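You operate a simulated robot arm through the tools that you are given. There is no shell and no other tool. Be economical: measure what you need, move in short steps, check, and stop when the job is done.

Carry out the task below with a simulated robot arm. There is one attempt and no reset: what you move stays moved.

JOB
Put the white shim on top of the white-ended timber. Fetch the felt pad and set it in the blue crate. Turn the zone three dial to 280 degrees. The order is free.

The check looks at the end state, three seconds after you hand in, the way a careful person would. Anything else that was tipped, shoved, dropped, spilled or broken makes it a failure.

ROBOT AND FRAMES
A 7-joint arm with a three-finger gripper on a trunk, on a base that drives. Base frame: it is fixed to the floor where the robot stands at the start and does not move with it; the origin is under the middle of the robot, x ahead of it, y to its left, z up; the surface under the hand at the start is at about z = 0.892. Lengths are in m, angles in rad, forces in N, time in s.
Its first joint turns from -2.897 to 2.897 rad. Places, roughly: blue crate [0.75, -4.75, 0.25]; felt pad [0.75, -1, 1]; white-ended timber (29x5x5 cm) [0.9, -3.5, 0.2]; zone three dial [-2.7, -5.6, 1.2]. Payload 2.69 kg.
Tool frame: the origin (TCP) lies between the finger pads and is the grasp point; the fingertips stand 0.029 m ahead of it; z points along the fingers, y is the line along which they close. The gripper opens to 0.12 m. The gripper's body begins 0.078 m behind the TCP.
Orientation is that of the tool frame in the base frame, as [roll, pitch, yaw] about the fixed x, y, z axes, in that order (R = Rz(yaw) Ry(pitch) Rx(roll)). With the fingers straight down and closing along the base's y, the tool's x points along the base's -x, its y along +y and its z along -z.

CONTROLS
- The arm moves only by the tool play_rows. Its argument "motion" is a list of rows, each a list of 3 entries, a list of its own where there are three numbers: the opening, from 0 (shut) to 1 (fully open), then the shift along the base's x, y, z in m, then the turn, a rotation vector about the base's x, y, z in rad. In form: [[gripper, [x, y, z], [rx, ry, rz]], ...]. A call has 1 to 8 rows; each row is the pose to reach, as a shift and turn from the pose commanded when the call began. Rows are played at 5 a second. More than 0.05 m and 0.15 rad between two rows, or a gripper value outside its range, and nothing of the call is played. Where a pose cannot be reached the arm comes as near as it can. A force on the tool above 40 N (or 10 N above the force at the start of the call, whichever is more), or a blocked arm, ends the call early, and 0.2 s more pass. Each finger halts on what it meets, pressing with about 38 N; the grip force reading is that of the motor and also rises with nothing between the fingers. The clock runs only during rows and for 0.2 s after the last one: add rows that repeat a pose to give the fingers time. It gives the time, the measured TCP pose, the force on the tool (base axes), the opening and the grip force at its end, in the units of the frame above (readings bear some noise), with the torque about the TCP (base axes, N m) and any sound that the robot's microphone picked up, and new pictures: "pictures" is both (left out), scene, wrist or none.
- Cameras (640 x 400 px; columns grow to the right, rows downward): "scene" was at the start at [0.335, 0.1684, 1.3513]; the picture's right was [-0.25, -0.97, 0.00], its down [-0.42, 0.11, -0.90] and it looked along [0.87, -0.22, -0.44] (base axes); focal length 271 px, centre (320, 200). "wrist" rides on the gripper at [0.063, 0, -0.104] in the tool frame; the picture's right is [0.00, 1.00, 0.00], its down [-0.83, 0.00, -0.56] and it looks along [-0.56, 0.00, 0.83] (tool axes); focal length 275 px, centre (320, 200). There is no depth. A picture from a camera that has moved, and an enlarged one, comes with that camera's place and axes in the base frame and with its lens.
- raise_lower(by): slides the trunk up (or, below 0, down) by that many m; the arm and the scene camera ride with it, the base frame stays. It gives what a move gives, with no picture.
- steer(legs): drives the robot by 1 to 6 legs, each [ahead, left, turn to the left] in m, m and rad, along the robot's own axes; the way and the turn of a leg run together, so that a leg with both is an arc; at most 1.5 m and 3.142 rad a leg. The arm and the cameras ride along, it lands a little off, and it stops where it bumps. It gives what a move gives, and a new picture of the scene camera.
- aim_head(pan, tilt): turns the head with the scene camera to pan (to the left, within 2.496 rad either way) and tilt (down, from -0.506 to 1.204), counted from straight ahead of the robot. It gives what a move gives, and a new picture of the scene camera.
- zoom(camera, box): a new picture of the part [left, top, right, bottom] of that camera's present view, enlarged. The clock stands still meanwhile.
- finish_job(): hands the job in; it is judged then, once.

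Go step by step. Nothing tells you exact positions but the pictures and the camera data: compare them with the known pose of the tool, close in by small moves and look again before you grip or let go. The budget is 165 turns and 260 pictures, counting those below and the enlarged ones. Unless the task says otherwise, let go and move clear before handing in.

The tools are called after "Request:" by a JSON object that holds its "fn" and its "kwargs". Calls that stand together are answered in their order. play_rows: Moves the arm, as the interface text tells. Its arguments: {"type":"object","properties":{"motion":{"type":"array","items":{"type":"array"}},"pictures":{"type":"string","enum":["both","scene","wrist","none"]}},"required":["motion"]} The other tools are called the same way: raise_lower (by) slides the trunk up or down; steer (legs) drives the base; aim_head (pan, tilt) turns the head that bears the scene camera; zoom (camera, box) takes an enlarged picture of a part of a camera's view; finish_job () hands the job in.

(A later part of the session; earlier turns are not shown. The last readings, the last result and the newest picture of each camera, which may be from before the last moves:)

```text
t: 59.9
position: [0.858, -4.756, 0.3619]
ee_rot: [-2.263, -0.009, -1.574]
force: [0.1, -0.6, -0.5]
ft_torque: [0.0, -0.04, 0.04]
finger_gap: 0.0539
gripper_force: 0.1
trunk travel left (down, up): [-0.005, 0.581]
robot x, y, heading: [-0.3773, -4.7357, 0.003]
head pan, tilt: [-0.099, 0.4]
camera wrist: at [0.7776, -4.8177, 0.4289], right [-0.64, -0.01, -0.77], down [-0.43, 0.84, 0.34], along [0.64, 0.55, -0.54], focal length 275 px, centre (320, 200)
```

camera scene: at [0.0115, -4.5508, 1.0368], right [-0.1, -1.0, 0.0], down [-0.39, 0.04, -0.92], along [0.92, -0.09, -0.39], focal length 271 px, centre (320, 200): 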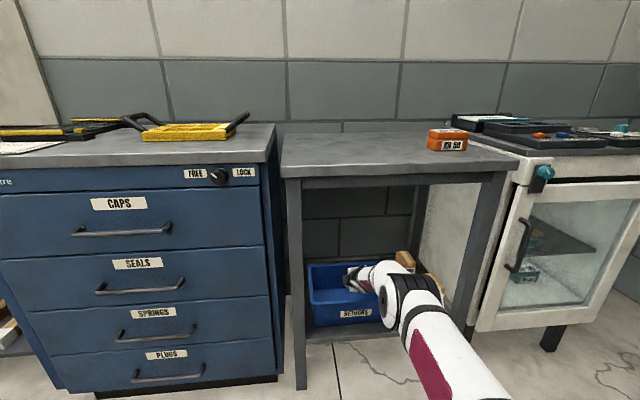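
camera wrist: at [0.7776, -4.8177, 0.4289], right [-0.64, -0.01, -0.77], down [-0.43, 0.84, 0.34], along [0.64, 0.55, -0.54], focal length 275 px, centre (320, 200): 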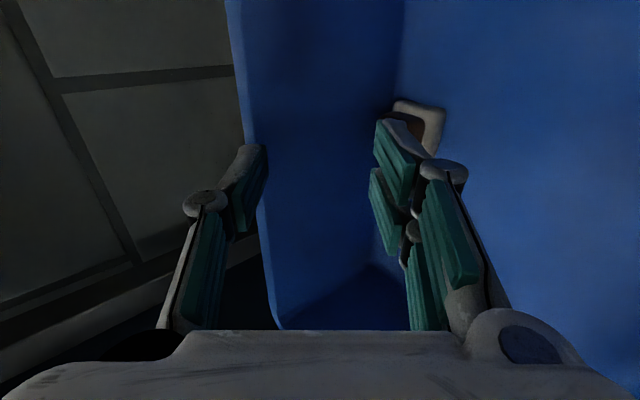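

The pad is resting in the crate. I'll retreat up and back, then drive backwards.

Request:
{"fn": "play_rows", "kwargs": {"motion": [[0.45, [-0.01, 0, 0.04], [0, 0, 0]], [0.45, [-0.04, 0, 0.065], [0, 0, 0]], [0.45, [-0.08, 0, 0.075], [0, 0, 0]], [0.45, [-0.12, 0, 0.08], [0, 0, 0]]], "pictures": "wrist"}}

Request:
{"fn": "steer", "kwargs": {"legs": [[-0.45, 0, 0]]}}

Request:
{"fn": "zoom", "kwargs": {"camera": "scene", "box": [270, 190, 430, 290]}}

```text
t: 60.9
position: [0.7369, -4.7567, 0.4407]
ee_rot: [-2.261, -0.011, -1.574]
force: [0.0, 0.3, 0.0]
ft_torque: [0.0, 0.01, 0.01]
finger_gap: 0.054
gripper_force: 0.0
trunk travel left (down, up): [-0.005, 0.581]
robot x, y, heading: [-0.3773, -4.7344, 0.002]
head pan, tilt: [-0.099, 0.4]
camera wrist: at [0.6569, -4.8189, 0.5089], right [-0.64, -0.01, -0.77], down [-0.43, 0.84, 0.34], along [0.64, 0.55, -0.54], focal length 275 px, centre (320, 200)
```

wrist: 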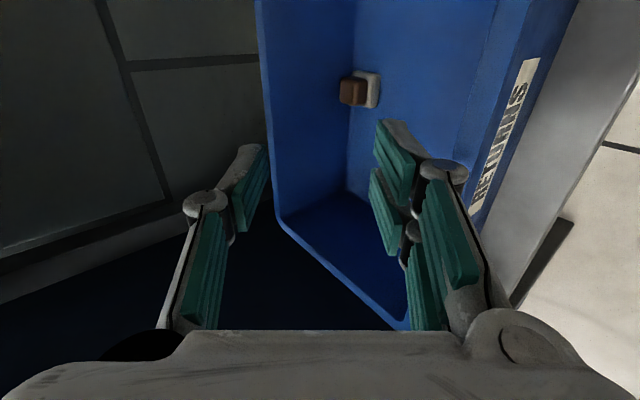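

```text
t: 63.6
position: [0.2801, -4.7558, 0.4403]
ee_rot: [-2.26, -0.01, -1.572]
force: [-0.6, -0.4, 0.5]
ft_torque: [0.04, 0.01, -0.03]
finger_gap: 0.054
gripper_force: 0.1
trunk travel left (down, up): [-0.005, 0.581]
robot x, y, heading: [-0.8365, -4.7333, 0.01]
head pan, tilt: [-0.099, 0.4]
camera scene: at [-0.4453, -4.5517, 1.0368], right [-0.09, -1.0, 0.0], down [-0.39, 0.04, -0.92], along [0.92, -0.09, -0.39], focal length 271 px, centre (320, 200)
```

scene: 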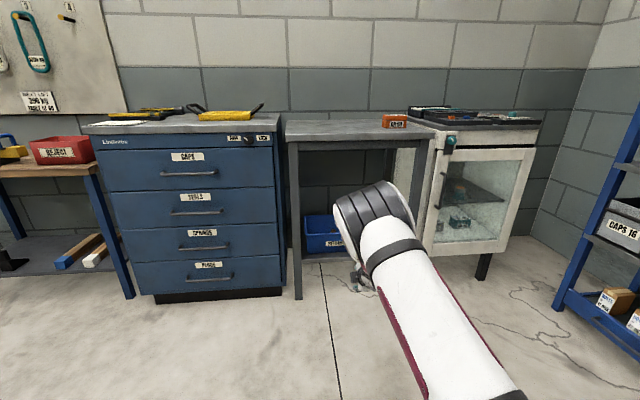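

```text
4.00 times, centred on (350, 240) of scene
camera zoom: at [-0.4453, -4.5517, 1.0368], right [-0.09, -1.0, 0.0], down [-0.39, 0.04, -0.92], along [0.92, -0.09, -0.39], focal length 1084 px, centre (200, 40)
```

zoom: 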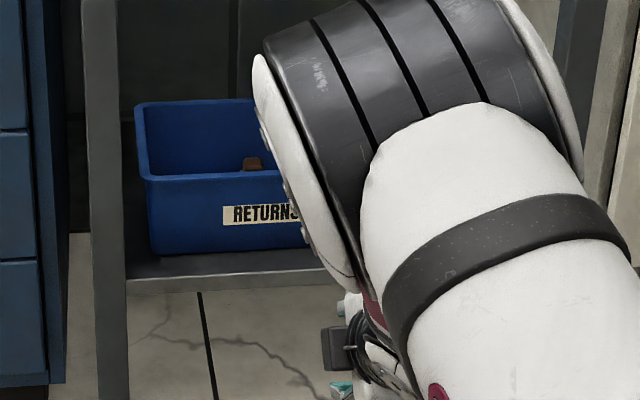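

The felt pad is in the crate. Next I'll move to the bench with the timbers and look for the white shim.

Request:
{"fn": "steer", "kwargs": {"legs": [[0, 1.2, 0]]}}

Request:
{"fn": "aim_head", "kwargs": {"pan": 0.1, "tilt": 0.4}}

```text
t: 69.7
position: [0.2691, -3.5598, 0.4411]
ee_rot: [-2.261, -0.01, -1.564]
force: [0.1, -0.9, -0.3]
ft_torque: [-0.01, 0.0, 0.02]
finger_gap: 0.0539
gripper_force: 0.1
trunk travel left (down, up): [-0.005, 0.581]
robot x, y, heading: [-0.8466, -3.5476, 0.013]
head pan, tilt: [-0.099, 0.4]
camera scene: at [-0.4569, -3.3618, 1.0368], right [-0.09, -1.0, 0.0], down [-0.39, 0.03, -0.92], along [0.92, -0.08, -0.39], focal length 271 px, centre (320, 200)
```

scene: 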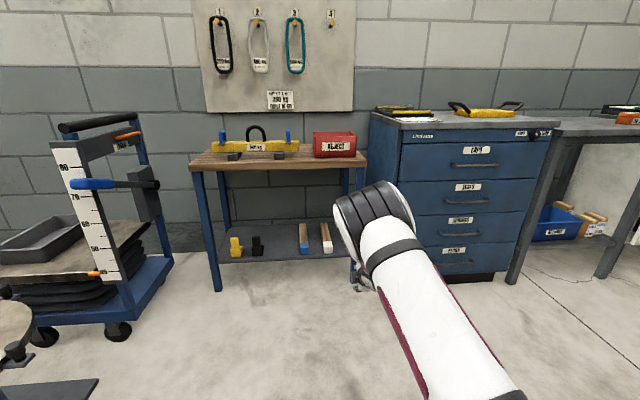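

```text
t: 70.4
position: [0.2707, -3.5608, 0.4406]
ee_rot: [-2.263, -0.01, -1.564]
force: [0.1, 0.4, 0.1]
ft_torque: [0.0, -0.01, 0.0]
finger_gap: 0.054
gripper_force: 0.0
trunk travel left (down, up): [-0.005, 0.581]
robot x, y, heading: [-0.8432, -3.5494, 0.012]
head pan, tilt: [0.099, 0.4]
camera scene: at [-0.4571, -3.3434, 1.0368], right [0.11, -0.99, 0.0], down [-0.39, -0.04, -0.92], along [0.92, 0.1, -0.39], focal length 271 px, centre (320, 200)
```

scene: 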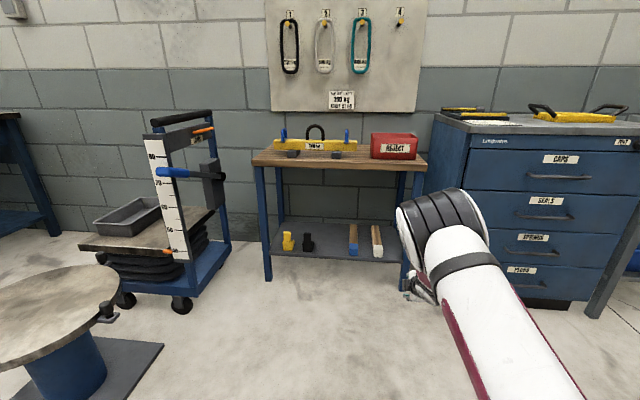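

Request:
{"fn": "zoom", "kwargs": {"camera": "scene", "box": [240, 110, 440, 290]}}

Request:
{"fn": "zoom", "kwargs": {"camera": "scene", "box": [0, 100, 240, 280]}}

```text
2.22 times, centred on (340, 200) of scene
camera zoom: at [-0.4571, -3.3434, 1.0368], right [0.11, -0.99, 0.0], down [-0.39, -0.04, -0.92], along [0.92, 0.1, -0.39], focal length 602 px, centre (276, 200)
```

zoom: 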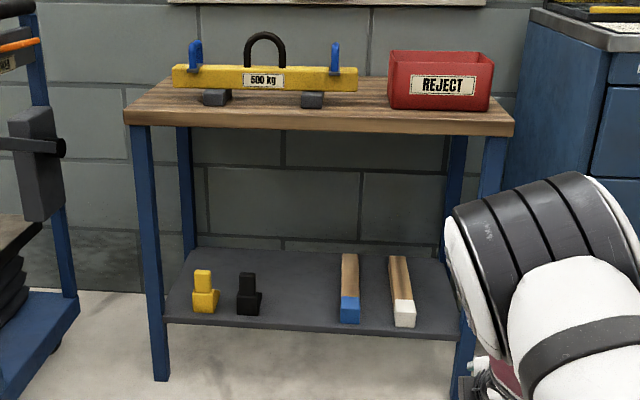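

```text
2.22 times, centred on (120, 190) of scene
camera zoom: at [-0.4571, -3.3434, 1.0368], right [0.11, -0.99, 0.0], down [-0.39, -0.04, -0.92], along [0.92, 0.1, -0.39], focal length 602 px, centre (764, 222)
```

zoom: 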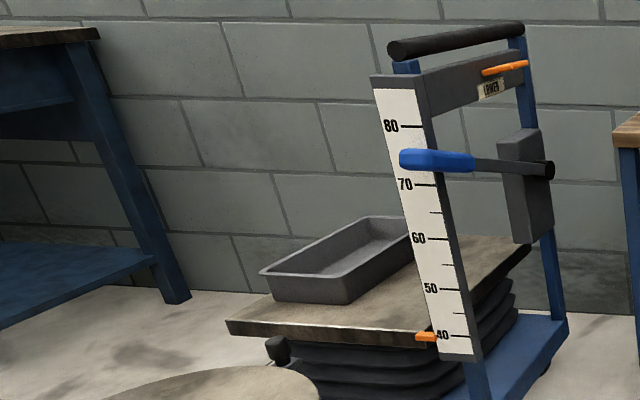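

The yellow and black blocks on the shelf aren't white, so the white shim must be somewhere else. I'll raise the trunk and look around.

Request:
{"fn": "raise_lower", "kwargs": {"by": 0.5}}

Request:
{"fn": "aim_head", "kwargs": {"pan": 0.9, "tilt": 0.4}}

Request:
{"fn": "aim_head", "kwargs": {"pan": 2.2, "tilt": 0.25}}

Request:
{"fn": "aim_head", "kwargs": {"pan": -2.2, "tilt": 0.25}}

Request:
{"fn": "aim_head", "kwargs": {"pan": -1.1, "tilt": 0.35}}

```text
refused: 0.5 is not a number from -0.4 to 0.4
```

```text
t: 71.5
position: [0.2709, -3.5603, 0.4414]
ee_rot: [-2.261, -0.01, -1.564]
force: [0.0, -0.1, 0.1]
ft_torque: [0.01, -0.01, 0.02]
finger_gap: 0.054
gripper_force: 0.1
trunk travel left (down, up): [-0.005, 0.581]
robot x, y, heading: [-0.8506, -3.5434, 0.012]
head pan, tilt: [0.901, 0.4]
camera scene: at [-0.4925, -3.2805, 1.0368], right [0.79, -0.61, 0.0], down [-0.24, -0.31, -0.92], along [0.56, 0.73, -0.39], focal length 271 px, centre (320, 200)
```

scene: 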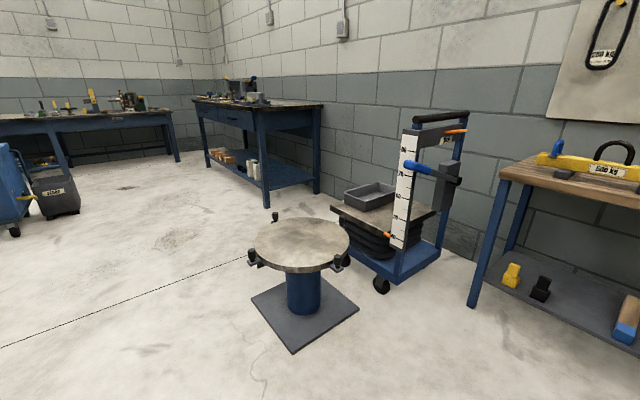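

```text
t: 73.0
position: [0.2695, -3.5605, 0.4413]
ee_rot: [-2.261, -0.011, -1.565]
force: [-0.8, 0.6, -0.3]
ft_torque: [0.0, 0.0, -0.02]
finger_gap: 0.0541
gripper_force: 0.1
trunk travel left (down, up): [-0.005, 0.581]
robot x, y, heading: [-0.8457, -3.5478, 0.013]
head pan, tilt: [2.201, 0.25]
camera scene: at [-0.6051, -3.2789, 1.0508], right [0.8, 0.6, 0.0], down [0.15, -0.2, -0.97], along [-0.58, 0.78, -0.25], focal length 271 px, centre (320, 200)
```

scene: 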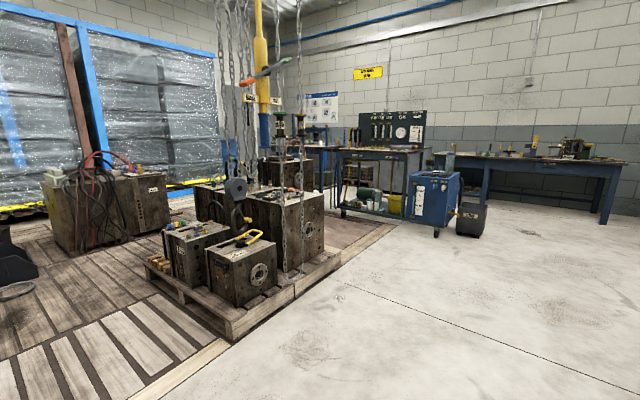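

```text
t: 76.5
position: [0.2715, -3.5608, 0.4413]
ee_rot: [-2.263, -0.01, -1.564]
force: [0.1, 0.3, 0.1]
ft_torque: [0.01, 0.02, 0.01]
finger_gap: 0.0541
gripper_force: 0.1
trunk travel left (down, up): [-0.005, 0.581]
robot x, y, heading: [-0.8446, -3.5438, 0.009]
head pan, tilt: [-2.201, 0.25]
camera scene: at [-0.6032, -3.4299, 1.0508], right [-0.82, 0.58, 0.0], down [0.14, 0.2, -0.97], along [-0.56, -0.79, -0.25], focal length 271 px, centre (320, 200)
```

scene: 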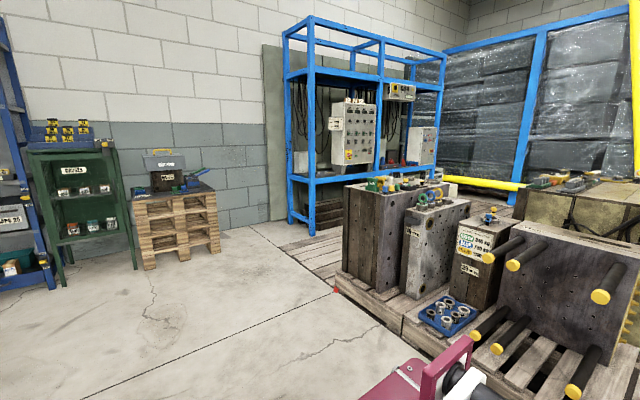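

```text
t: 77.8
position: [0.2695, -3.56, 0.4403]
ee_rot: [-2.261, -0.011, -1.563]
force: [0.5, 0.0, -0.7]
ft_torque: [-0.02, 0.02, 0.03]
finger_gap: 0.0539
gripper_force: 0.1
trunk travel left (down, up): [-0.005, 0.581]
robot x, y, heading: [-0.8462, -3.5514, 0.011]
head pan, tilt: [-1.1, 0.351]
camera scene: at [-0.5059, -3.4362, 1.0414], right [-0.89, -0.46, 0.0], down [-0.16, 0.3, -0.94], along [0.44, -0.83, -0.34], focal length 271 px, centre (320, 200)
```

scene: 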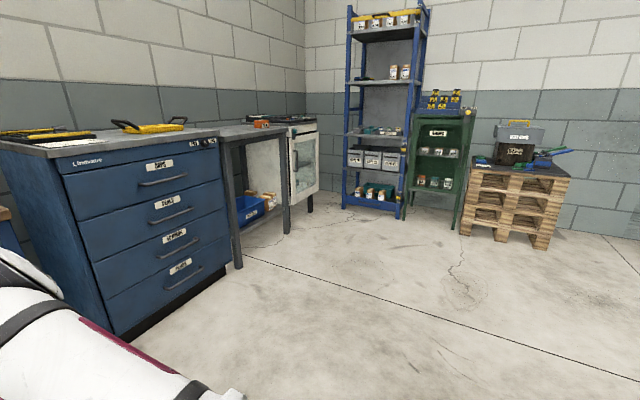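

I'll check some candidate spots: the pallet top, the mould tops, and the shelf under the first bench.

Request:
{"fn": "zoom", "kwargs": {"camera": "scene", "box": [400, 80, 600, 205]}}

Request:
{"fn": "raise_lower", "kwargs": {"by": 0.4}}

Request:
{"fn": "aim_head", "kwargs": {"pan": -2.3, "tilt": 0.35}}

Request:
{"fn": "zoom", "kwargs": {"camera": "scene", "box": [240, 150, 480, 300]}}

Request:
{"fn": "aim_head", "kwargs": {"pan": 0.9, "tilt": 0.3}}

Request:
{"fn": "zoom", "kwargs": {"camera": "scene", "box": [180, 80, 420, 230]}}

```text
3.20 times, centred on (500, 142) of scene
camera zoom: at [-0.5059, -3.4362, 1.0414], right [-0.89, -0.46, 0.0], down [-0.16, 0.3, -0.94], along [0.44, -0.83, -0.34], focal length 867 px, centre (-256, 384)
```

zoom: 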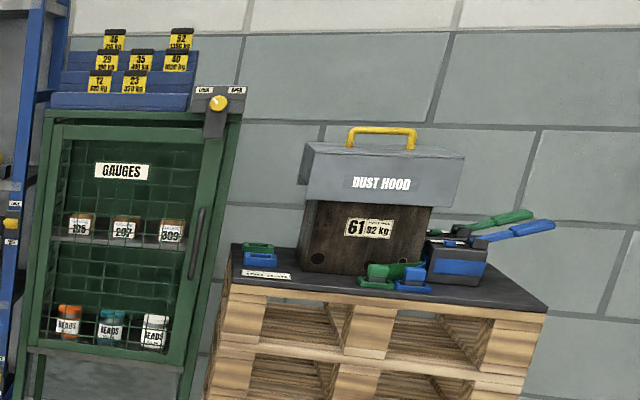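

```text
t: 81.7
position: [0.2708, -3.5612, 0.8402]
ee_rot: [-2.263, -0.011, -1.565]
force: [0.4, 0.1, -0.6]
ft_torque: [0.01, 0.01, -0.03]
finger_gap: 0.0542
gripper_force: 0.0
trunk travel left (down, up): [-0.405, 0.181]
robot x, y, heading: [-0.8412, -3.5483, 0.013]
head pan, tilt: [-1.1, 0.351]
```

```text
t: 83.1
position: [0.2706, -3.5605, 0.8406]
ee_rot: [-2.263, -0.009, -1.565]
force: [0.8, -0.8, 0.5]
ft_torque: [-0.03, -0.03, 0.0]
finger_gap: 0.054
gripper_force: 0.0
trunk travel left (down, up): [-0.405, 0.181]
robot x, y, heading: [-0.8456, -3.5457, 0.009]
head pan, tilt: [-2.3, 0.351]
camera scene: at [-0.7055, -3.4251, 1.4405], right [-0.75, 0.66, 0.0], down [0.23, 0.26, -0.94], along [-0.62, -0.71, -0.34], focal length 271 px, centre (320, 200)
```

scene: 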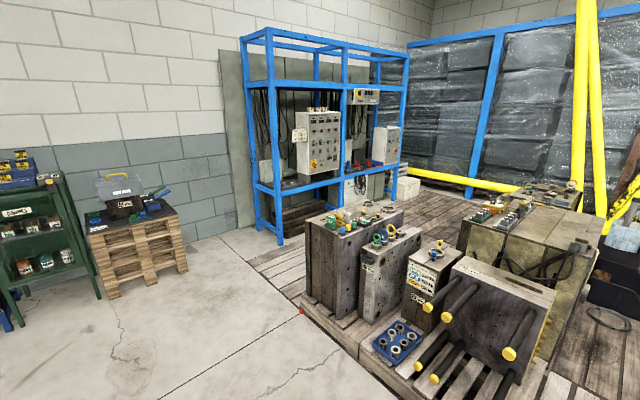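

```text
2.67 times, centred on (360, 225) of scene
camera zoom: at [-0.7055, -3.4251, 1.4405], right [-0.75, 0.66, 0.0], down [0.23, 0.26, -0.94], along [-0.62, -0.71, -0.34], focal length 723 px, centre (213, 133)
```

zoom: 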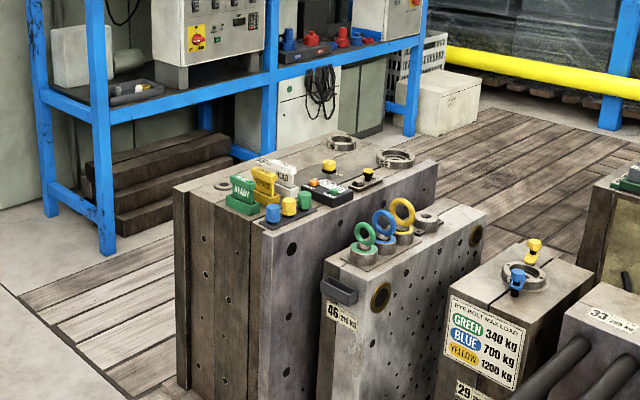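

```text
t: 85.8
position: [0.2697, -3.5601, 0.8413]
ee_rot: [-2.259, -0.011, -1.564]
force: [-0.2, 0.2, -0.3]
ft_torque: [-0.01, 0.03, -0.03]
finger_gap: 0.054
gripper_force: 0.0
trunk travel left (down, up): [-0.405, 0.181]
robot x, y, heading: [-0.8414, -3.5474, 0.014]
head pan, tilt: [0.901, 0.3]
camera scene: at [-0.5873, -3.281, 1.4452], right [0.79, -0.61, 0.0], down [-0.18, -0.23, -0.96], along [0.58, 0.76, -0.3], focal length 271 px, centre (320, 200)
```

scene: 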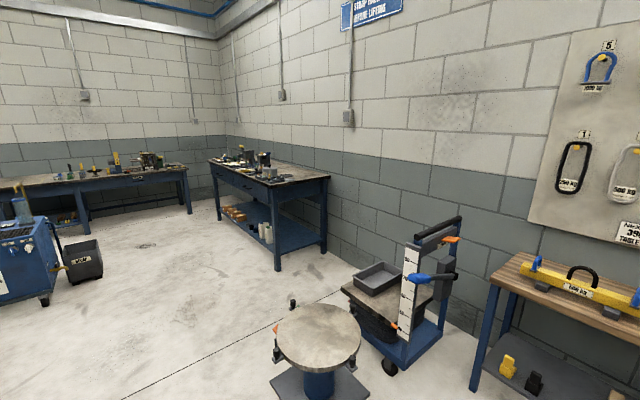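

```text
2.67 times, centred on (300, 155) of scene
camera zoom: at [-0.5873, -3.281, 1.4452], right [0.79, -0.61, 0.0], down [-0.18, -0.23, -0.96], along [0.58, 0.76, -0.3], focal length 723 px, centre (373, 320)
```

zoom: 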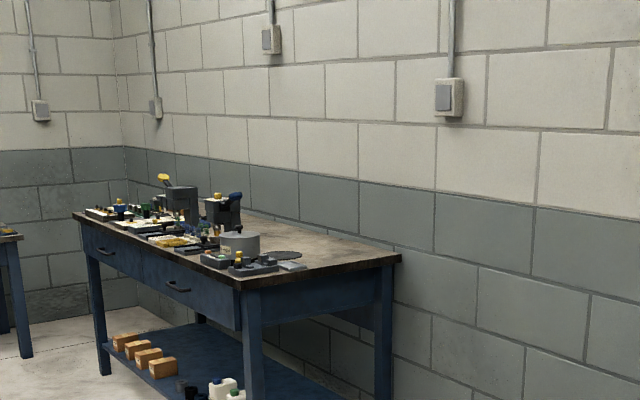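

Nothing is clear yet. I'll take closer views of the timber bench, the mould tops and the rack.

Request:
{"fn": "aim_head", "kwargs": {"pan": 0.15, "tilt": 0.6}}

Request:
{"fn": "zoom", "kwargs": {"camera": "scene", "box": [250, 60, 410, 230]}}

Request:
{"fn": "aim_head", "kwargs": {"pan": -2.3, "tilt": 0.35}}

Request:
{"fn": "zoom", "kwargs": {"camera": "scene", "box": [300, 190, 460, 290]}}

Request:
{"fn": "zoom", "kwargs": {"camera": "scene", "box": [240, 80, 420, 210]}}

Request:
{"fn": "zoom", "kwargs": {"camera": "scene", "box": [440, 160, 640, 285]}}

```text
t: 86.9
position: [0.2708, -3.5604, 0.8409]
ee_rot: [-2.262, -0.011, -1.562]
force: [-0.9, -0.2, 0.2]
ft_torque: [0.0, 0.03, 0.01]
finger_gap: 0.0537
gripper_force: 0.0
trunk travel left (down, up): [-0.405, 0.181]
robot x, y, heading: [-0.8452, -3.5467, 0.01]
head pan, tilt: [0.15, 0.6]
camera scene: at [-0.5572, -3.3405, 1.4177], right [0.16, -0.99, 0.0], down [-0.56, -0.09, -0.83], along [0.81, 0.13, -0.56], focal length 271 px, centre (320, 200)
```

scene: 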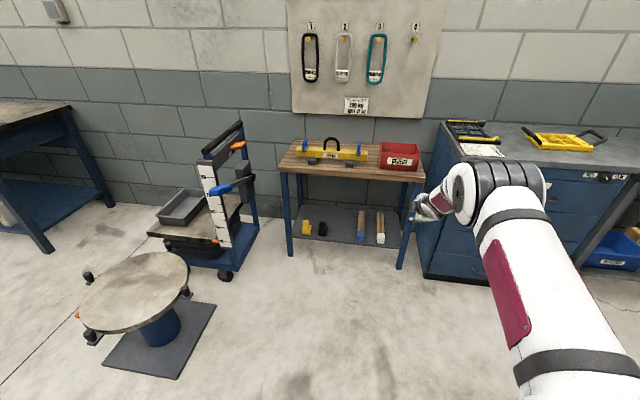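

```text
2.35 times, centred on (330, 145) of scene
camera zoom: at [-0.5572, -3.3405, 1.4177], right [0.16, -0.99, 0.0], down [-0.56, -0.09, -0.83], along [0.81, 0.13, -0.56], focal length 638 px, centre (296, 329)
```

zoom: 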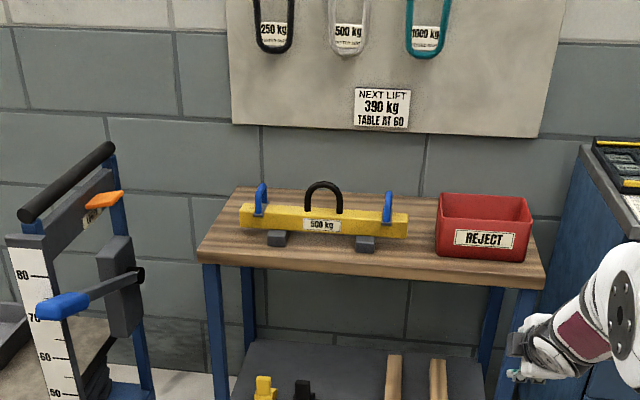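

```text
t: 89.1
position: [0.2693, -3.5605, 0.8413]
ee_rot: [-2.261, -0.01, -1.565]
force: [-0.8, -0.5, -1.0]
ft_torque: [-0.01, 0.01, 0.01]
finger_gap: 0.0542
gripper_force: 0.1
trunk travel left (down, up): [-0.405, 0.181]
robot x, y, heading: [-0.8453, -3.5515, 0.009]
head pan, tilt: [-2.3, 0.351]
camera scene: at [-0.7056, -3.4251, 1.4405], right [-0.75, 0.66, 0.0], down [0.23, 0.26, -0.94], along [-0.62, -0.71, -0.34], focal length 271 px, centre (320, 200)
```

scene: 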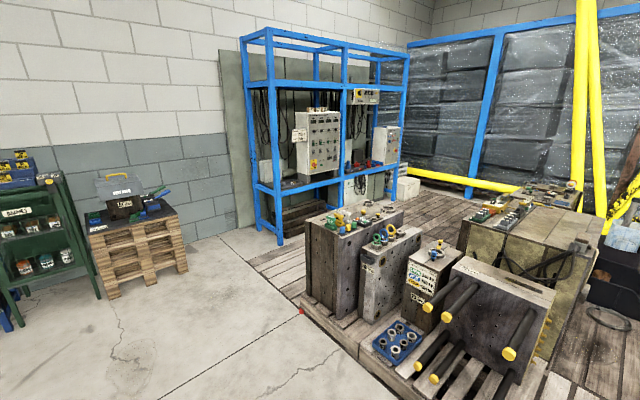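

```text
4.00 times, centred on (380, 240) of scene
camera zoom: at [-0.7056, -3.4251, 1.4405], right [-0.75, 0.66, 0.0], down [0.23, 0.26, -0.94], along [-0.62, -0.71, -0.34], focal length 1084 px, centre (80, 40)
```

zoom: 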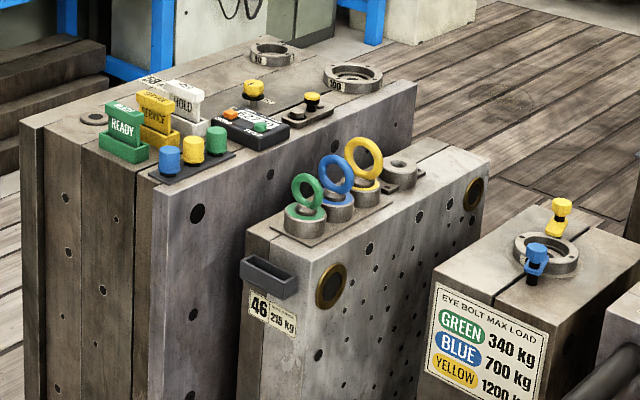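

```text
3.08 times, centred on (330, 145) of scene
camera zoom: at [-0.7056, -3.4251, 1.4405], right [-0.75, 0.66, 0.0], down [0.23, 0.26, -0.94], along [-0.62, -0.71, -0.34], focal length 834 px, centre (289, 369)
```

zoom: 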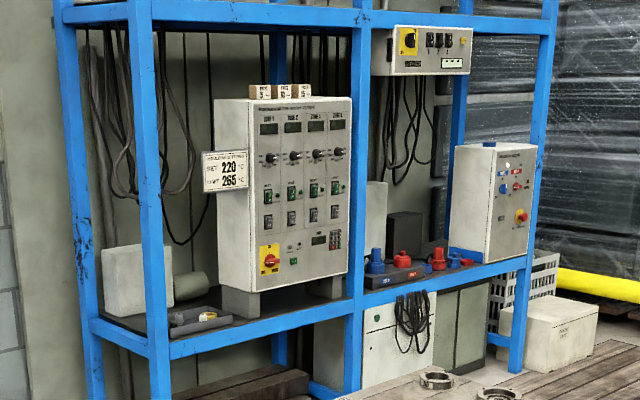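

```text
3.20 times, centred on (540, 222) of scene
camera zoom: at [-0.7056, -3.4251, 1.4405], right [-0.75, 0.66, 0.0], down [0.23, 0.26, -0.94], along [-0.62, -0.71, -0.34], focal length 867 px, centre (-384, 128)
```

zoom: 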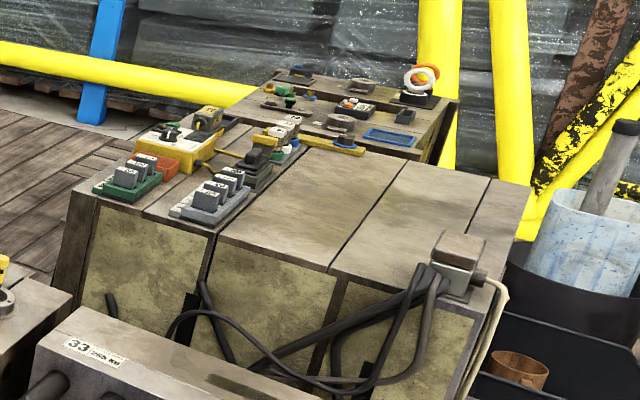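

No shim in sight so far. I'll pull the arm in towards a horizontal pose, which I'll need for the dial, then head towards the control rack and scan on the way.

Request:
{"fn": "play_rows", "kwargs": {"motion": [[0.45, [-0.025, 0, 0.035], [0, -0.08, 0]], [0.45, [-0.05, 0, 0.07], [0, -0.16, 0]], [0.45, [-0.075, 0, 0.105], [0, -0.24, 0]], [0.45, [-0.1, 0, 0.14], [0, -0.32, 0]], [0.45, [-0.125, 0, 0.175], [0, -0.4, 0]], [0.45, [-0.15, 0, 0.21], [0, -0.48, 0]], [0.45, [-0.175, 0, 0.245], [0, -0.56, 0]], [0.45, [-0.2, 0, 0.28], [0, -0.64, 0]]], "pictures": "none"}}

Request:
{"fn": "steer", "kwargs": {"legs": [[0, 0, -2.2]]}}

Request:
{"fn": "aim_head", "kwargs": {"pan": 0.0, "tilt": 0.4}}

```text
t: 90.9
position: [0.0712, -3.5597, 1.1223]
ee_rot: [-1.621, -0.012, -1.572]
force: [0.8, 0.5, 0.9]
ft_torque: [-0.01, -0.03, -0.01]
finger_gap: 0.0539
gripper_force: 0.1
trunk travel left (down, up): [-0.405, 0.181]
robot x, y, heading: [-0.8424, -3.5527, 0.011]
head pan, tilt: [-2.3, 0.351]
```

```text
t: 96.6
position: [-1.4054, -4.2735, 1.1211]
ee_rot: [-1.621, -0.013, 2.495]
force: [0.5, -0.4, 0.0]
ft_torque: [0.04, 0.0, 0.0]
finger_gap: 0.054
gripper_force: 0.0
trunk travel left (down, up): [-0.405, 0.181]
robot x, y, heading: [-0.8452, -3.5477, -2.204]
head pan, tilt: [-2.3, 0.351]
camera scene: at [-0.8291, -3.7312, 1.4405], right [0.98, 0.21, 0.0], down [0.07, -0.34, -0.94], along [-0.19, 0.92, -0.34], focal length 271 px, centre (320, 200)
```

scene: 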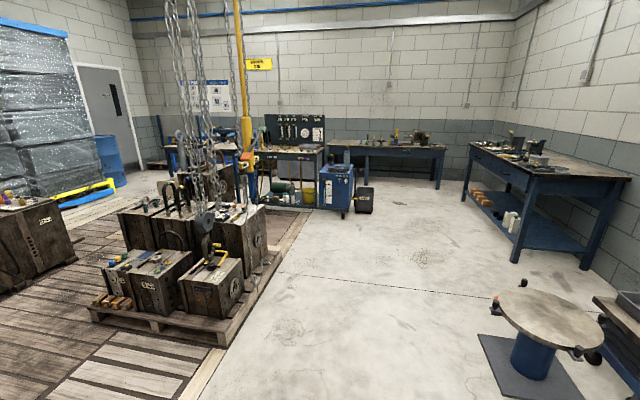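

```text
t: 98.7
position: [-1.4046, -4.2741, 1.1202]
ee_rot: [-1.622, -0.011, 2.495]
force: [-0.1, -0.2, 0.0]
ft_torque: [-0.02, 0.02, 0.04]
finger_gap: 0.054
gripper_force: 0.1
trunk travel left (down, up): [-0.405, 0.181]
robot x, y, heading: [-0.8447, -3.5493, -2.205]
head pan, tilt: [0.0, 0.4]
camera scene: at [-0.8648, -3.897, 1.4359], right [-0.81, 0.59, 0.0], down [0.23, 0.31, -0.92], along [-0.55, -0.74, -0.39], focal length 271 px, centre (320, 200)
```

scene: 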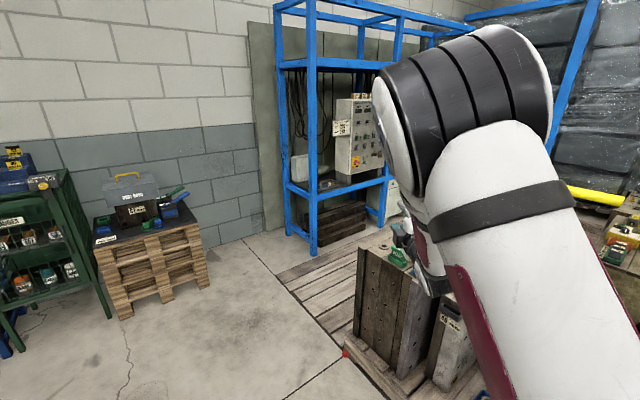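

The control box with the dials is on the rack's left bay. I'll drive closer.

Request:
{"fn": "steer", "kwargs": {"legs": [[0.5, 0.45, 0], [0.45, 0.0, 0]]}}

Request:
{"fn": "aim_head", "kwargs": {"pan": -0.15, "tilt": 0.3}}

```text
t: 104.8
position: [-1.6179, -5.3017, 1.1223]
ee_rot: [-1.621, -0.011, 2.488]
force: [0.7, 0.0, -0.7]
ft_torque: [0.03, -0.01, 0.03]
finger_gap: 0.0541
gripper_force: 0.1
trunk travel left (down, up): [-0.405, 0.181]
robot x, y, heading: [-1.0551, -4.5788, -2.213]
head pan, tilt: [0.0, 0.4]
camera scene: at [-1.0758, -4.9274, 1.436], right [-0.8, 0.6, 0.0], down [0.23, 0.31, -0.92], along [-0.55, -0.74, -0.39], focal length 271 px, centre (320, 200)
```

scene: 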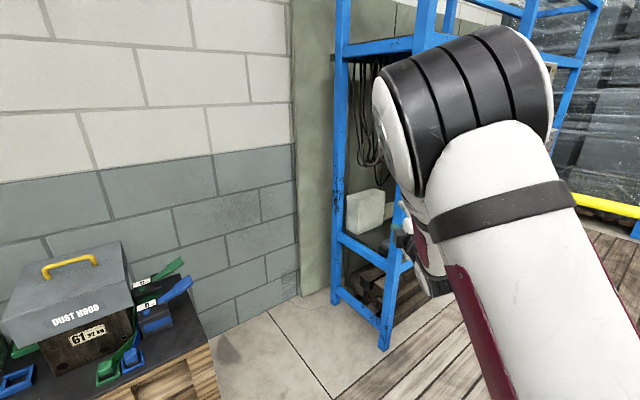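

```text
t: 105.5
position: [-1.6178, -5.3005, 1.1223]
ee_rot: [-1.621, -0.014, 2.489]
force: [-0.1, -1.0, -1.0]
ft_torque: [-0.01, 0.0, -0.02]
finger_gap: 0.054
gripper_force: 0.1
trunk travel left (down, up): [-0.405, 0.181]
robot x, y, heading: [-1.0522, -4.5771, -2.208]
head pan, tilt: [-0.15, 0.3]
camera scene: at [-1.0867, -4.9188, 1.4452], right [-0.7, 0.71, 0.0], down [0.21, 0.21, -0.96], along [-0.68, -0.67, -0.3], focal length 271 px, centre (320, 200)
```

scene: 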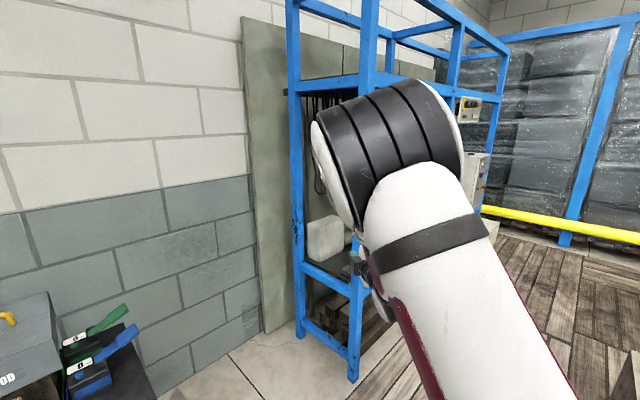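

The arm is blocking the view. I'll turn the robot to face -x and shift left in front of the corridor beside the rack.

Request:
{"fn": "steer", "kwargs": {"legs": [[0, 0, -0.93], [0.2, 0.47, 0]]}}

Request:
{"fn": "aim_head", "kwargs": {"pan": 0.5, "tilt": 0.35}}

```text
t: 110.8
position: [-2.1685, -5.0344, 1.1217]
ee_rot: [-1.621, -0.012, 1.564]
force: [0.2, 0.3, 0.6]
ft_torque: [0.01, 0.0, -0.04]
finger_gap: 0.0539
gripper_force: 0.1
trunk travel left (down, up): [-0.405, 0.181]
robot x, y, heading: [-1.2519, -5.0513, -3.137]
head pan, tilt: [-0.15, 0.3]
camera scene: at [-1.5426, -5.227, 1.4452], right [0.14, 0.99, 0.0], down [0.29, -0.04, -0.96], along [-0.95, 0.14, -0.3], focal length 271 px, centre (320, 200)
```

scene: 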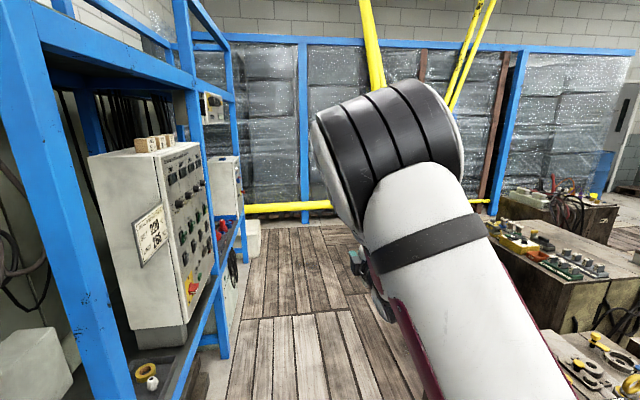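

```text
t: 111.9
position: [-2.167, -5.0336, 1.121]
ee_rot: [-1.622, -0.013, 1.564]
force: [0.0, 0.7, 0.2]
ft_torque: [0.02, 0.0, 0.0]
finger_gap: 0.054
gripper_force: 0.0
trunk travel left (down, up): [-0.405, 0.181]
robot x, y, heading: [-1.2479, -5.0547, -3.131]
head pan, tilt: [0.499, 0.351]
camera scene: at [-1.5317, -5.2854, 1.4405], right [-0.48, 0.88, 0.0], down [0.3, 0.17, -0.94], along [-0.82, -0.45, -0.34], focal length 271 px, centre (320, 200)
```

scene: 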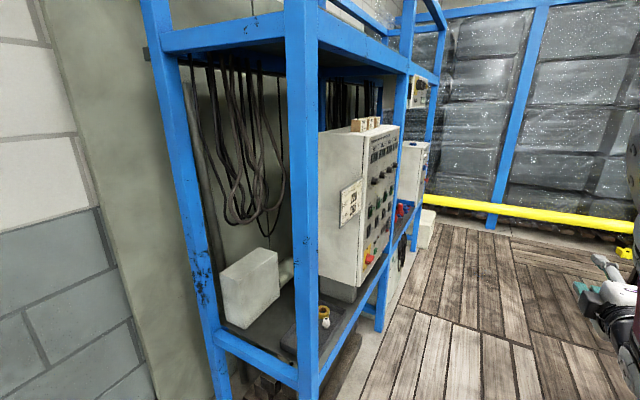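

The control box is visible at a steep angle. I'll zoom in on it.

Request:
{"fn": "zoom", "kwargs": {"camera": "scene", "box": [320, 110, 440, 290]}}

Request:
{"fn": "zoom", "kwargs": {"camera": "scene", "box": [335, 110, 415, 160]}}

Request:
{"fn": "zoom", "kwargs": {"camera": "scene", "box": [210, 240, 370, 380]}}

```text
2.22 times, centred on (380, 200) of scene
camera zoom: at [-1.5317, -5.2854, 1.4405], right [-0.48, 0.88, 0.0], down [0.3, 0.17, -0.94], along [-0.82, -0.45, -0.34], focal length 602 px, centre (187, 200)
```

zoom: 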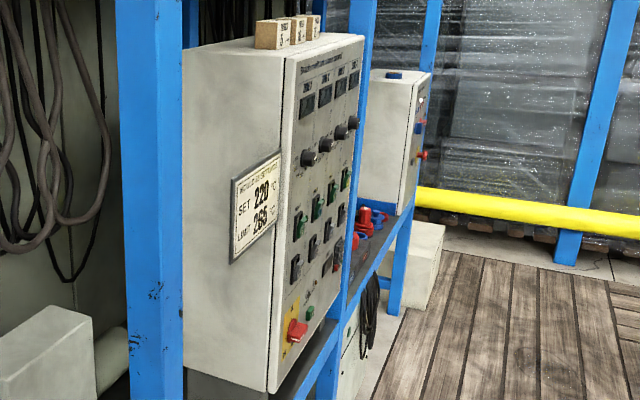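

```text
8.00 times, centred on (375, 135) of scene
camera zoom: at [-1.5317, -5.2854, 1.4405], right [-0.48, 0.88, 0.0], down [0.3, 0.17, -0.94], along [-0.82, -0.45, -0.34], focal length 2168 px, centre (-120, 720)
```

zoom: 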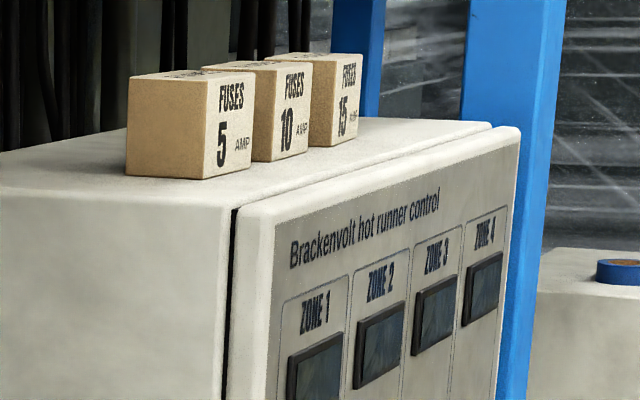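

```text
2.86 times, centred on (290, 310) of scene
camera zoom: at [-1.5317, -5.2854, 1.4405], right [-0.48, 0.88, 0.0], down [0.3, 0.17, -0.94], along [-0.82, -0.45, -0.34], focal length 774 px, centre (406, -114)
```

zoom: 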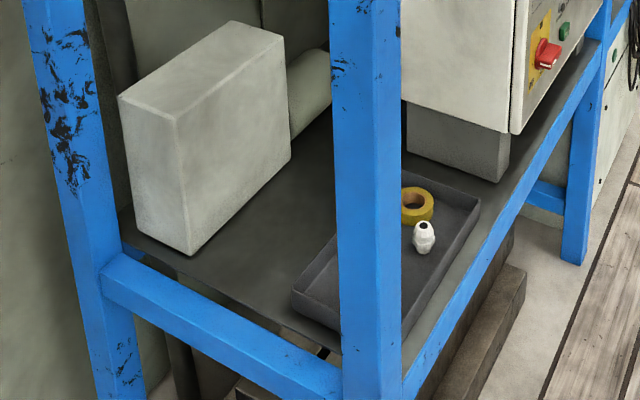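

Zone 3's knob is the third one, at about (-2.72, -5.58, 1.16). I'll drive ahead into the corridor in small steps.

Request:
{"fn": "steer", "kwargs": {"legs": [[0.25, 0.03, 0]]}}

Request:
{"fn": "steer", "kwargs": {"legs": [[0.25, 0.02, 0]]}}

```text
t: 113.7
position: [-2.4161, -5.0678, 1.1212]
ee_rot: [-1.62, -0.012, 1.566]
force: [0.2, -0.1, -0.3]
ft_torque: [-0.01, 0.0, 0.01]
finger_gap: 0.0537
gripper_force: 0.1
trunk travel left (down, up): [-0.405, 0.181]
robot x, y, heading: [-1.5002, -5.08, -3.136]
head pan, tilt: [0.499, 0.351]
camera scene: at [-1.78, -5.3181, 1.4405], right [-0.49, 0.87, 0.0], down [0.3, 0.17, -0.94], along [-0.82, -0.46, -0.34], focal length 271 px, centre (320, 200)
```

scene: 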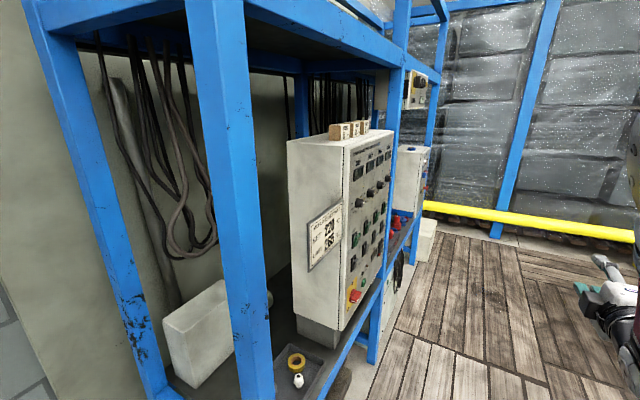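

```text
t: 115.5
position: [-2.6665, -5.0917, 1.1226]
ee_rot: [-1.621, -0.012, 1.566]
force: [0.1, -0.2, 0.6]
ft_torque: [0.01, -0.01, 0.03]
finger_gap: 0.054
gripper_force: 0.1
trunk travel left (down, up): [-0.405, 0.181]
robot x, y, heading: [-1.7501, -5.1062, -3.13]
head pan, tilt: [0.499, 0.351]
camera scene: at [-2.0301, -5.341, 1.4405], right [-0.49, 0.87, 0.0], down [0.3, 0.17, -0.94], along [-0.82, -0.46, -0.34], focal length 271 px, centre (320, 200)
```

scene: 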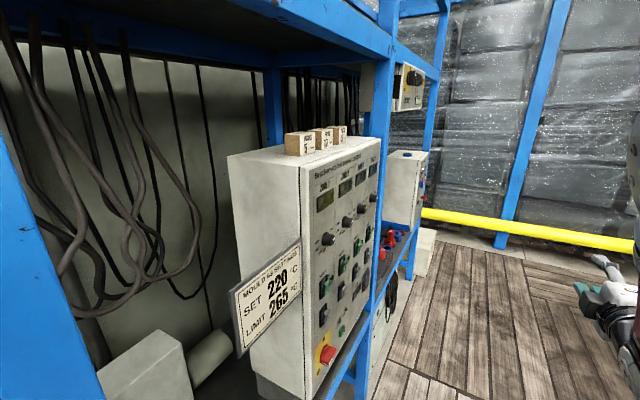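

Request:
{"fn": "zoom", "kwargs": {"camera": "scene", "box": [290, 150, 400, 260]}}

```text
3.64 times, centred on (345, 205) of scene
camera zoom: at [-2.0301, -5.341, 1.4405], right [-0.49, 0.87, 0.0], down [0.3, 0.17, -0.94], along [-0.82, -0.46, -0.34], focal length 986 px, centre (229, 182)
```

zoom: 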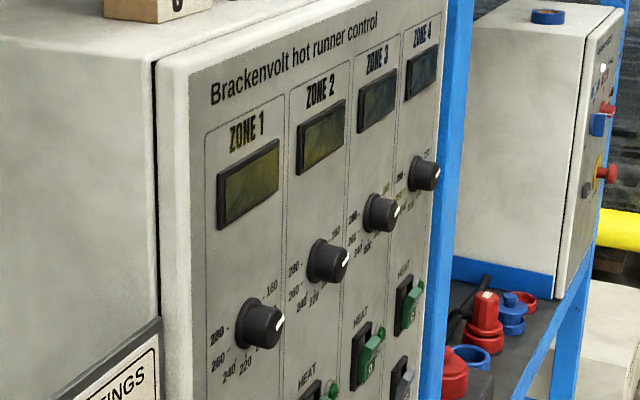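

Triangulating puts the zone 3 knob near (-2.667, -5.57, 1.173). I'll go 0.2 m further, then swing the tool to point at the panel.

Request:
{"fn": "steer", "kwargs": {"legs": [[0.2, 0.0, 0]]}}

Request:
{"fn": "play_rows", "kwargs": {"motion": [[0.45, [0.02, 0.01, 0.005], [0, 0, 0.145]], [0.45, [0.04, 0.02, 0.01], [0, 0, 0.29]], [0.45, [0.06, 0.02, 0.015], [0, 0, 0.435]], [0.45, [0.08, 0.01, 0.02], [0, 0, 0.58]], [0.45, [0.1, 0.0, 0.025], [0, 0, 0.725]], [0.45, [0.12, -0.02, 0.03], [0, 0, 0.87]], [0.45, [0.14, -0.04, 0.035], [0, 0, 1.015]], [0.45, [0.16, -0.06, 0.04], [0, 0, 1.16]]]}}

```text
t: 117.1
position: [-2.8672, -5.0944, 1.1219]
ee_rot: [-1.621, -0.012, 1.57]
force: [-0.2, -0.5, -0.5]
ft_torque: [-0.01, 0.02, -0.01]
finger_gap: 0.0541
gripper_force: 0.1
trunk travel left (down, up): [-0.405, 0.181]
robot x, y, heading: [-1.9516, -5.1072, -3.134]
head pan, tilt: [0.499, 0.351]
camera scene: at [-2.23, -5.3434, 1.4405], right [-0.49, 0.87, 0.0], down [0.3, 0.17, -0.94], along [-0.82, -0.46, -0.34], focal length 271 px, centre (320, 200)
```

scene: 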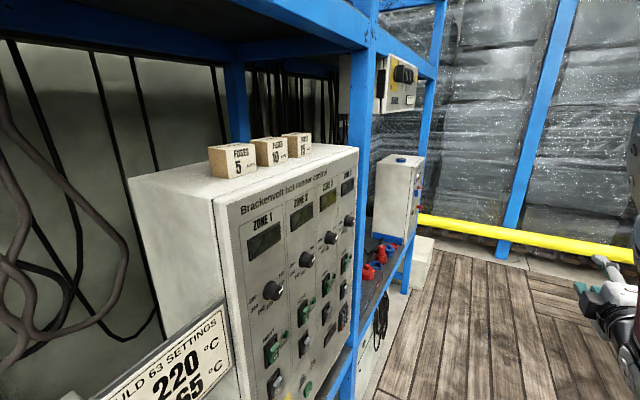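

```text
t: 118.9
position: [-2.7062, -5.1544, 1.1613]
ee_rot: [-1.623, -0.012, 2.732]
force: [-0.4, 0.1, -1.2]
ft_torque: [-0.03, -0.01, 0.0]
finger_gap: 0.0539
gripper_force: 0.1
trunk travel left (down, up): [-0.405, 0.181]
robot x, y, heading: [-1.9493, -5.107, -3.131]
head pan, tilt: [0.499, 0.351]
camera scene: at [-2.23, -5.3433, 1.4405], right [-0.49, 0.87, 0.0], down [0.3, 0.17, -0.94], along [-0.82, -0.46, -0.34], focal length 271 px, centre (320, 200)
camera wrist: at [-2.7212, -5.0341, 1.1679], right [0.01, 0.05, -1.0], down [0.98, 0.18, 0.01], along [0.18, -0.98, -0.05], focal length 275 px, centre (320, 200)
```

scene: 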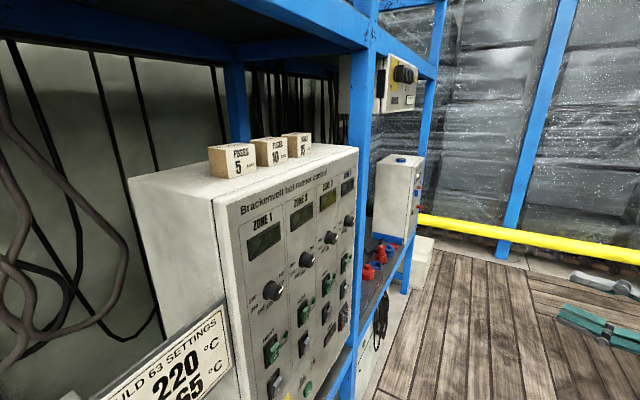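
wrist: 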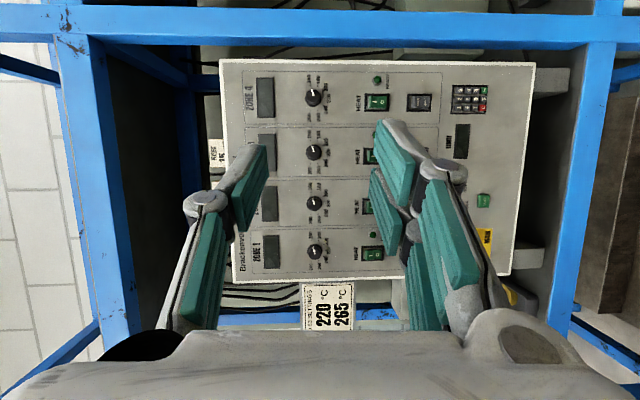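

The wrist camera sees the panel almost head-on. I'll zoom in on dial 3 to read its scale.

Request:
{"fn": "zoom", "kwargs": {"camera": "wrist", "box": [280, 115, 360, 185]}}

Request:
{"fn": "zoom", "kwargs": {"camera": "wrist", "box": [280, 65, 360, 125]}}

```text
5.71 times, centred on (320, 150) of wrist
camera zoom: at [-2.7212, -5.0341, 1.1679], right [0.01, 0.05, -1.0], down [0.98, 0.18, 0.01], along [0.18, -0.98, -0.05], focal length 1573 px, centre (320, 486)
```

zoom: 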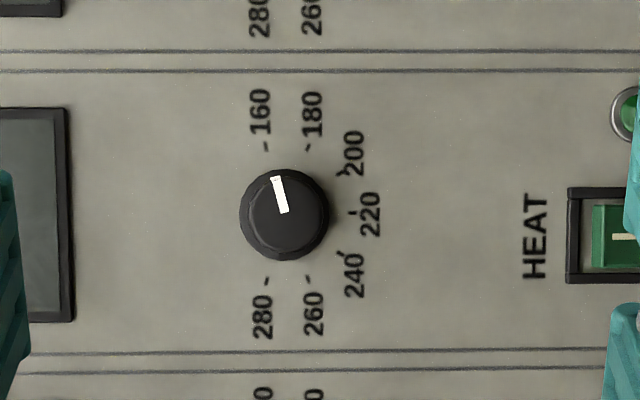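

```text
6.67 times, centred on (320, 95) of wrist
camera zoom: at [-2.7212, -5.0341, 1.1679], right [0.01, 0.05, -1.0], down [0.98, 0.18, 0.01], along [0.18, -0.98, -0.05], focal length 1835 px, centre (320, 900)
```

zoom: 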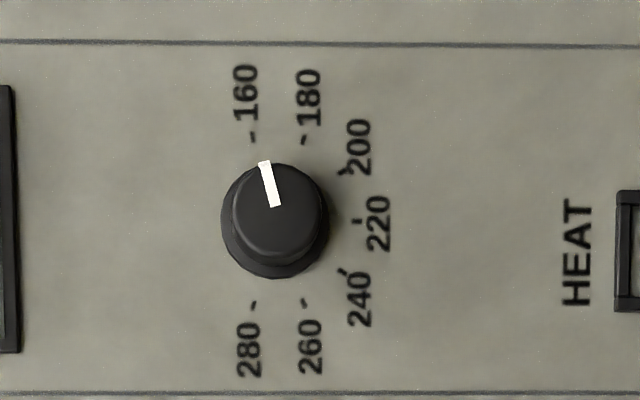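

Dial 3 points at 160 now, and 280 is about 211° clockwise along the scale. I'll align the tool with the knob at about (-2.712, -5.58, 1.154) at a standoff.

Request:
{"fn": "play_rows", "kwargs": {"motion": [[0.45, [0, -0.03, 0], [-0.013, 0, 0.103]], [0.45, [-0.002, -0.06, -0.002], [-0.026, 0, 0.205]], [0.45, [-0.004, -0.1, -0.004], [-0.039, 0, 0.31]], [0.45, [-0.006, -0.14, -0.006], [-0.052, 0, 0.41]], [0.45, [-0.006, -0.18, -0.007], [-0.052, 0, 0.41]], [0.45, [-0.006, -0.22, -0.007], [-0.052, 0, 0.41]], [0.45, [-0.006, -0.26, -0.007], [-0.052, 0, 0.41]]]}}

```text
t: 120.5
position: [-2.7134, -5.4142, 1.1542]
ee_rot: [-1.571, -0.002, 3.136]
force: [0.8, 0.7, 0.0]
ft_torque: [0.01, -0.04, 0.01]
finger_gap: 0.054
gripper_force: 0.1
trunk travel left (down, up): [-0.405, 0.181]
robot x, y, heading: [-1.9517, -5.1075, -3.131]
head pan, tilt: [0.499, 0.351]
camera scene: at [-2.2301, -5.3429, 1.4405], right [-0.49, 0.87, 0.0], down [0.3, 0.17, -0.94], along [-0.82, -0.46, -0.34], focal length 271 px, centre (320, 200)
camera wrist: at [-2.7753, -5.3082, 1.1556], right [-0.01, 0.0, -1.0], down [0.83, 0.55, 0.0], along [0.55, -0.83, 0.0], focal length 275 px, centre (320, 200)
```

scene: 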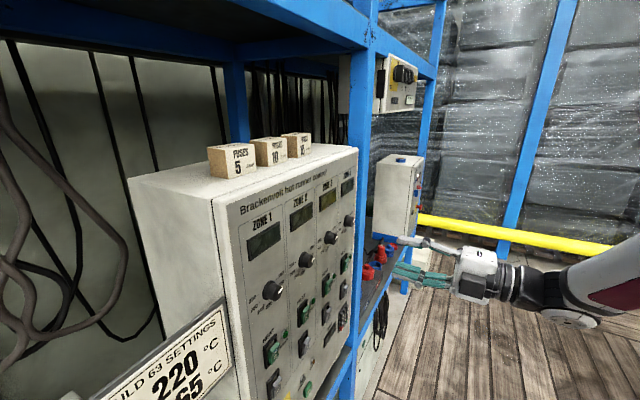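
wrist: 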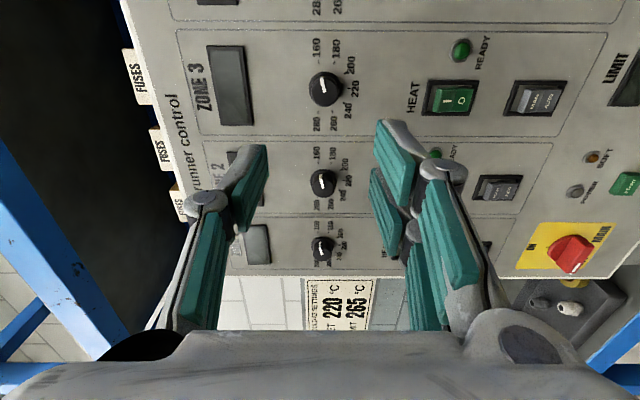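

I'll wind the wrist anticlockwise about 1.3 rad at the standoff, so there's room to turn clockwise.

Request:
{"fn": "play_rows", "kwargs": {"motion": [[0.45, [-0.005, 0, -0.003], [0, 0.145, 0]], [0.45, [-0.005, -0.01, -0.003], [0, 0.29, 0]], [0.45, [-0.005, -0.02, -0.003], [0, 0.435, 0]], [0.45, [-0.005, -0.03, -0.003], [0, 0.58, 0]], [0.45, [-0.005, -0.04, -0.003], [0, 0.725, 0]], [0.45, [-0.005, -0.05, -0.003], [0, 0.87, 0]], [0.45, [-0.005, -0.06, -0.003], [0, 1.015, 0]], [0.45, [-0.005, -0.06, -0.003], [0, 1.16, 0]]]}}

```text
t: 122.3
position: [-2.7174, -5.4746, 1.1509]
ee_rot: [-1.562, -1.162, 3.132]
force: [0.2, -0.1, -0.3]
ft_torque: [0.03, 0.01, 0.01]
finger_gap: 0.0541
gripper_force: 0.1
trunk travel left (down, up): [-0.405, 0.181]
robot x, y, heading: [-1.9499, -5.1068, -3.132]
head pan, tilt: [0.499, 0.351]
camera scene: at [-2.23, -5.3434, 1.4405], right [-0.49, 0.87, 0.0], down [0.3, 0.17, -0.94], along [-0.82, -0.46, -0.34], focal length 271 px, centre (320, 200)
camera wrist: at [-2.7411, -5.3697, 1.2096], right [-0.92, 0.0, -0.39], down [0.33, 0.55, -0.77], along [0.22, -0.83, -0.51], focal length 275 px, centre (320, 200)
```

scene: 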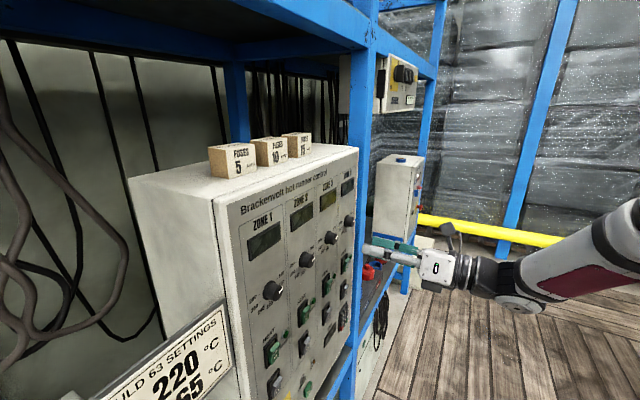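
wrist: 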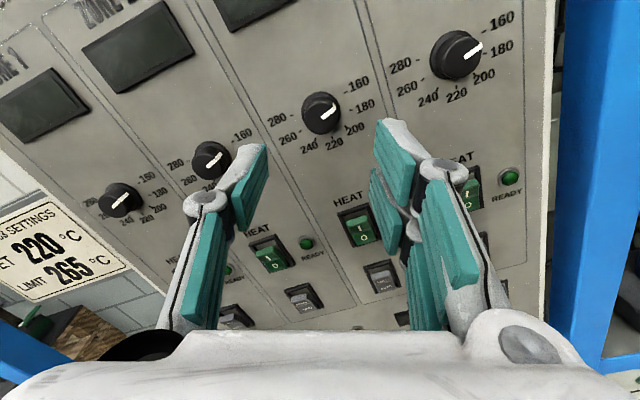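

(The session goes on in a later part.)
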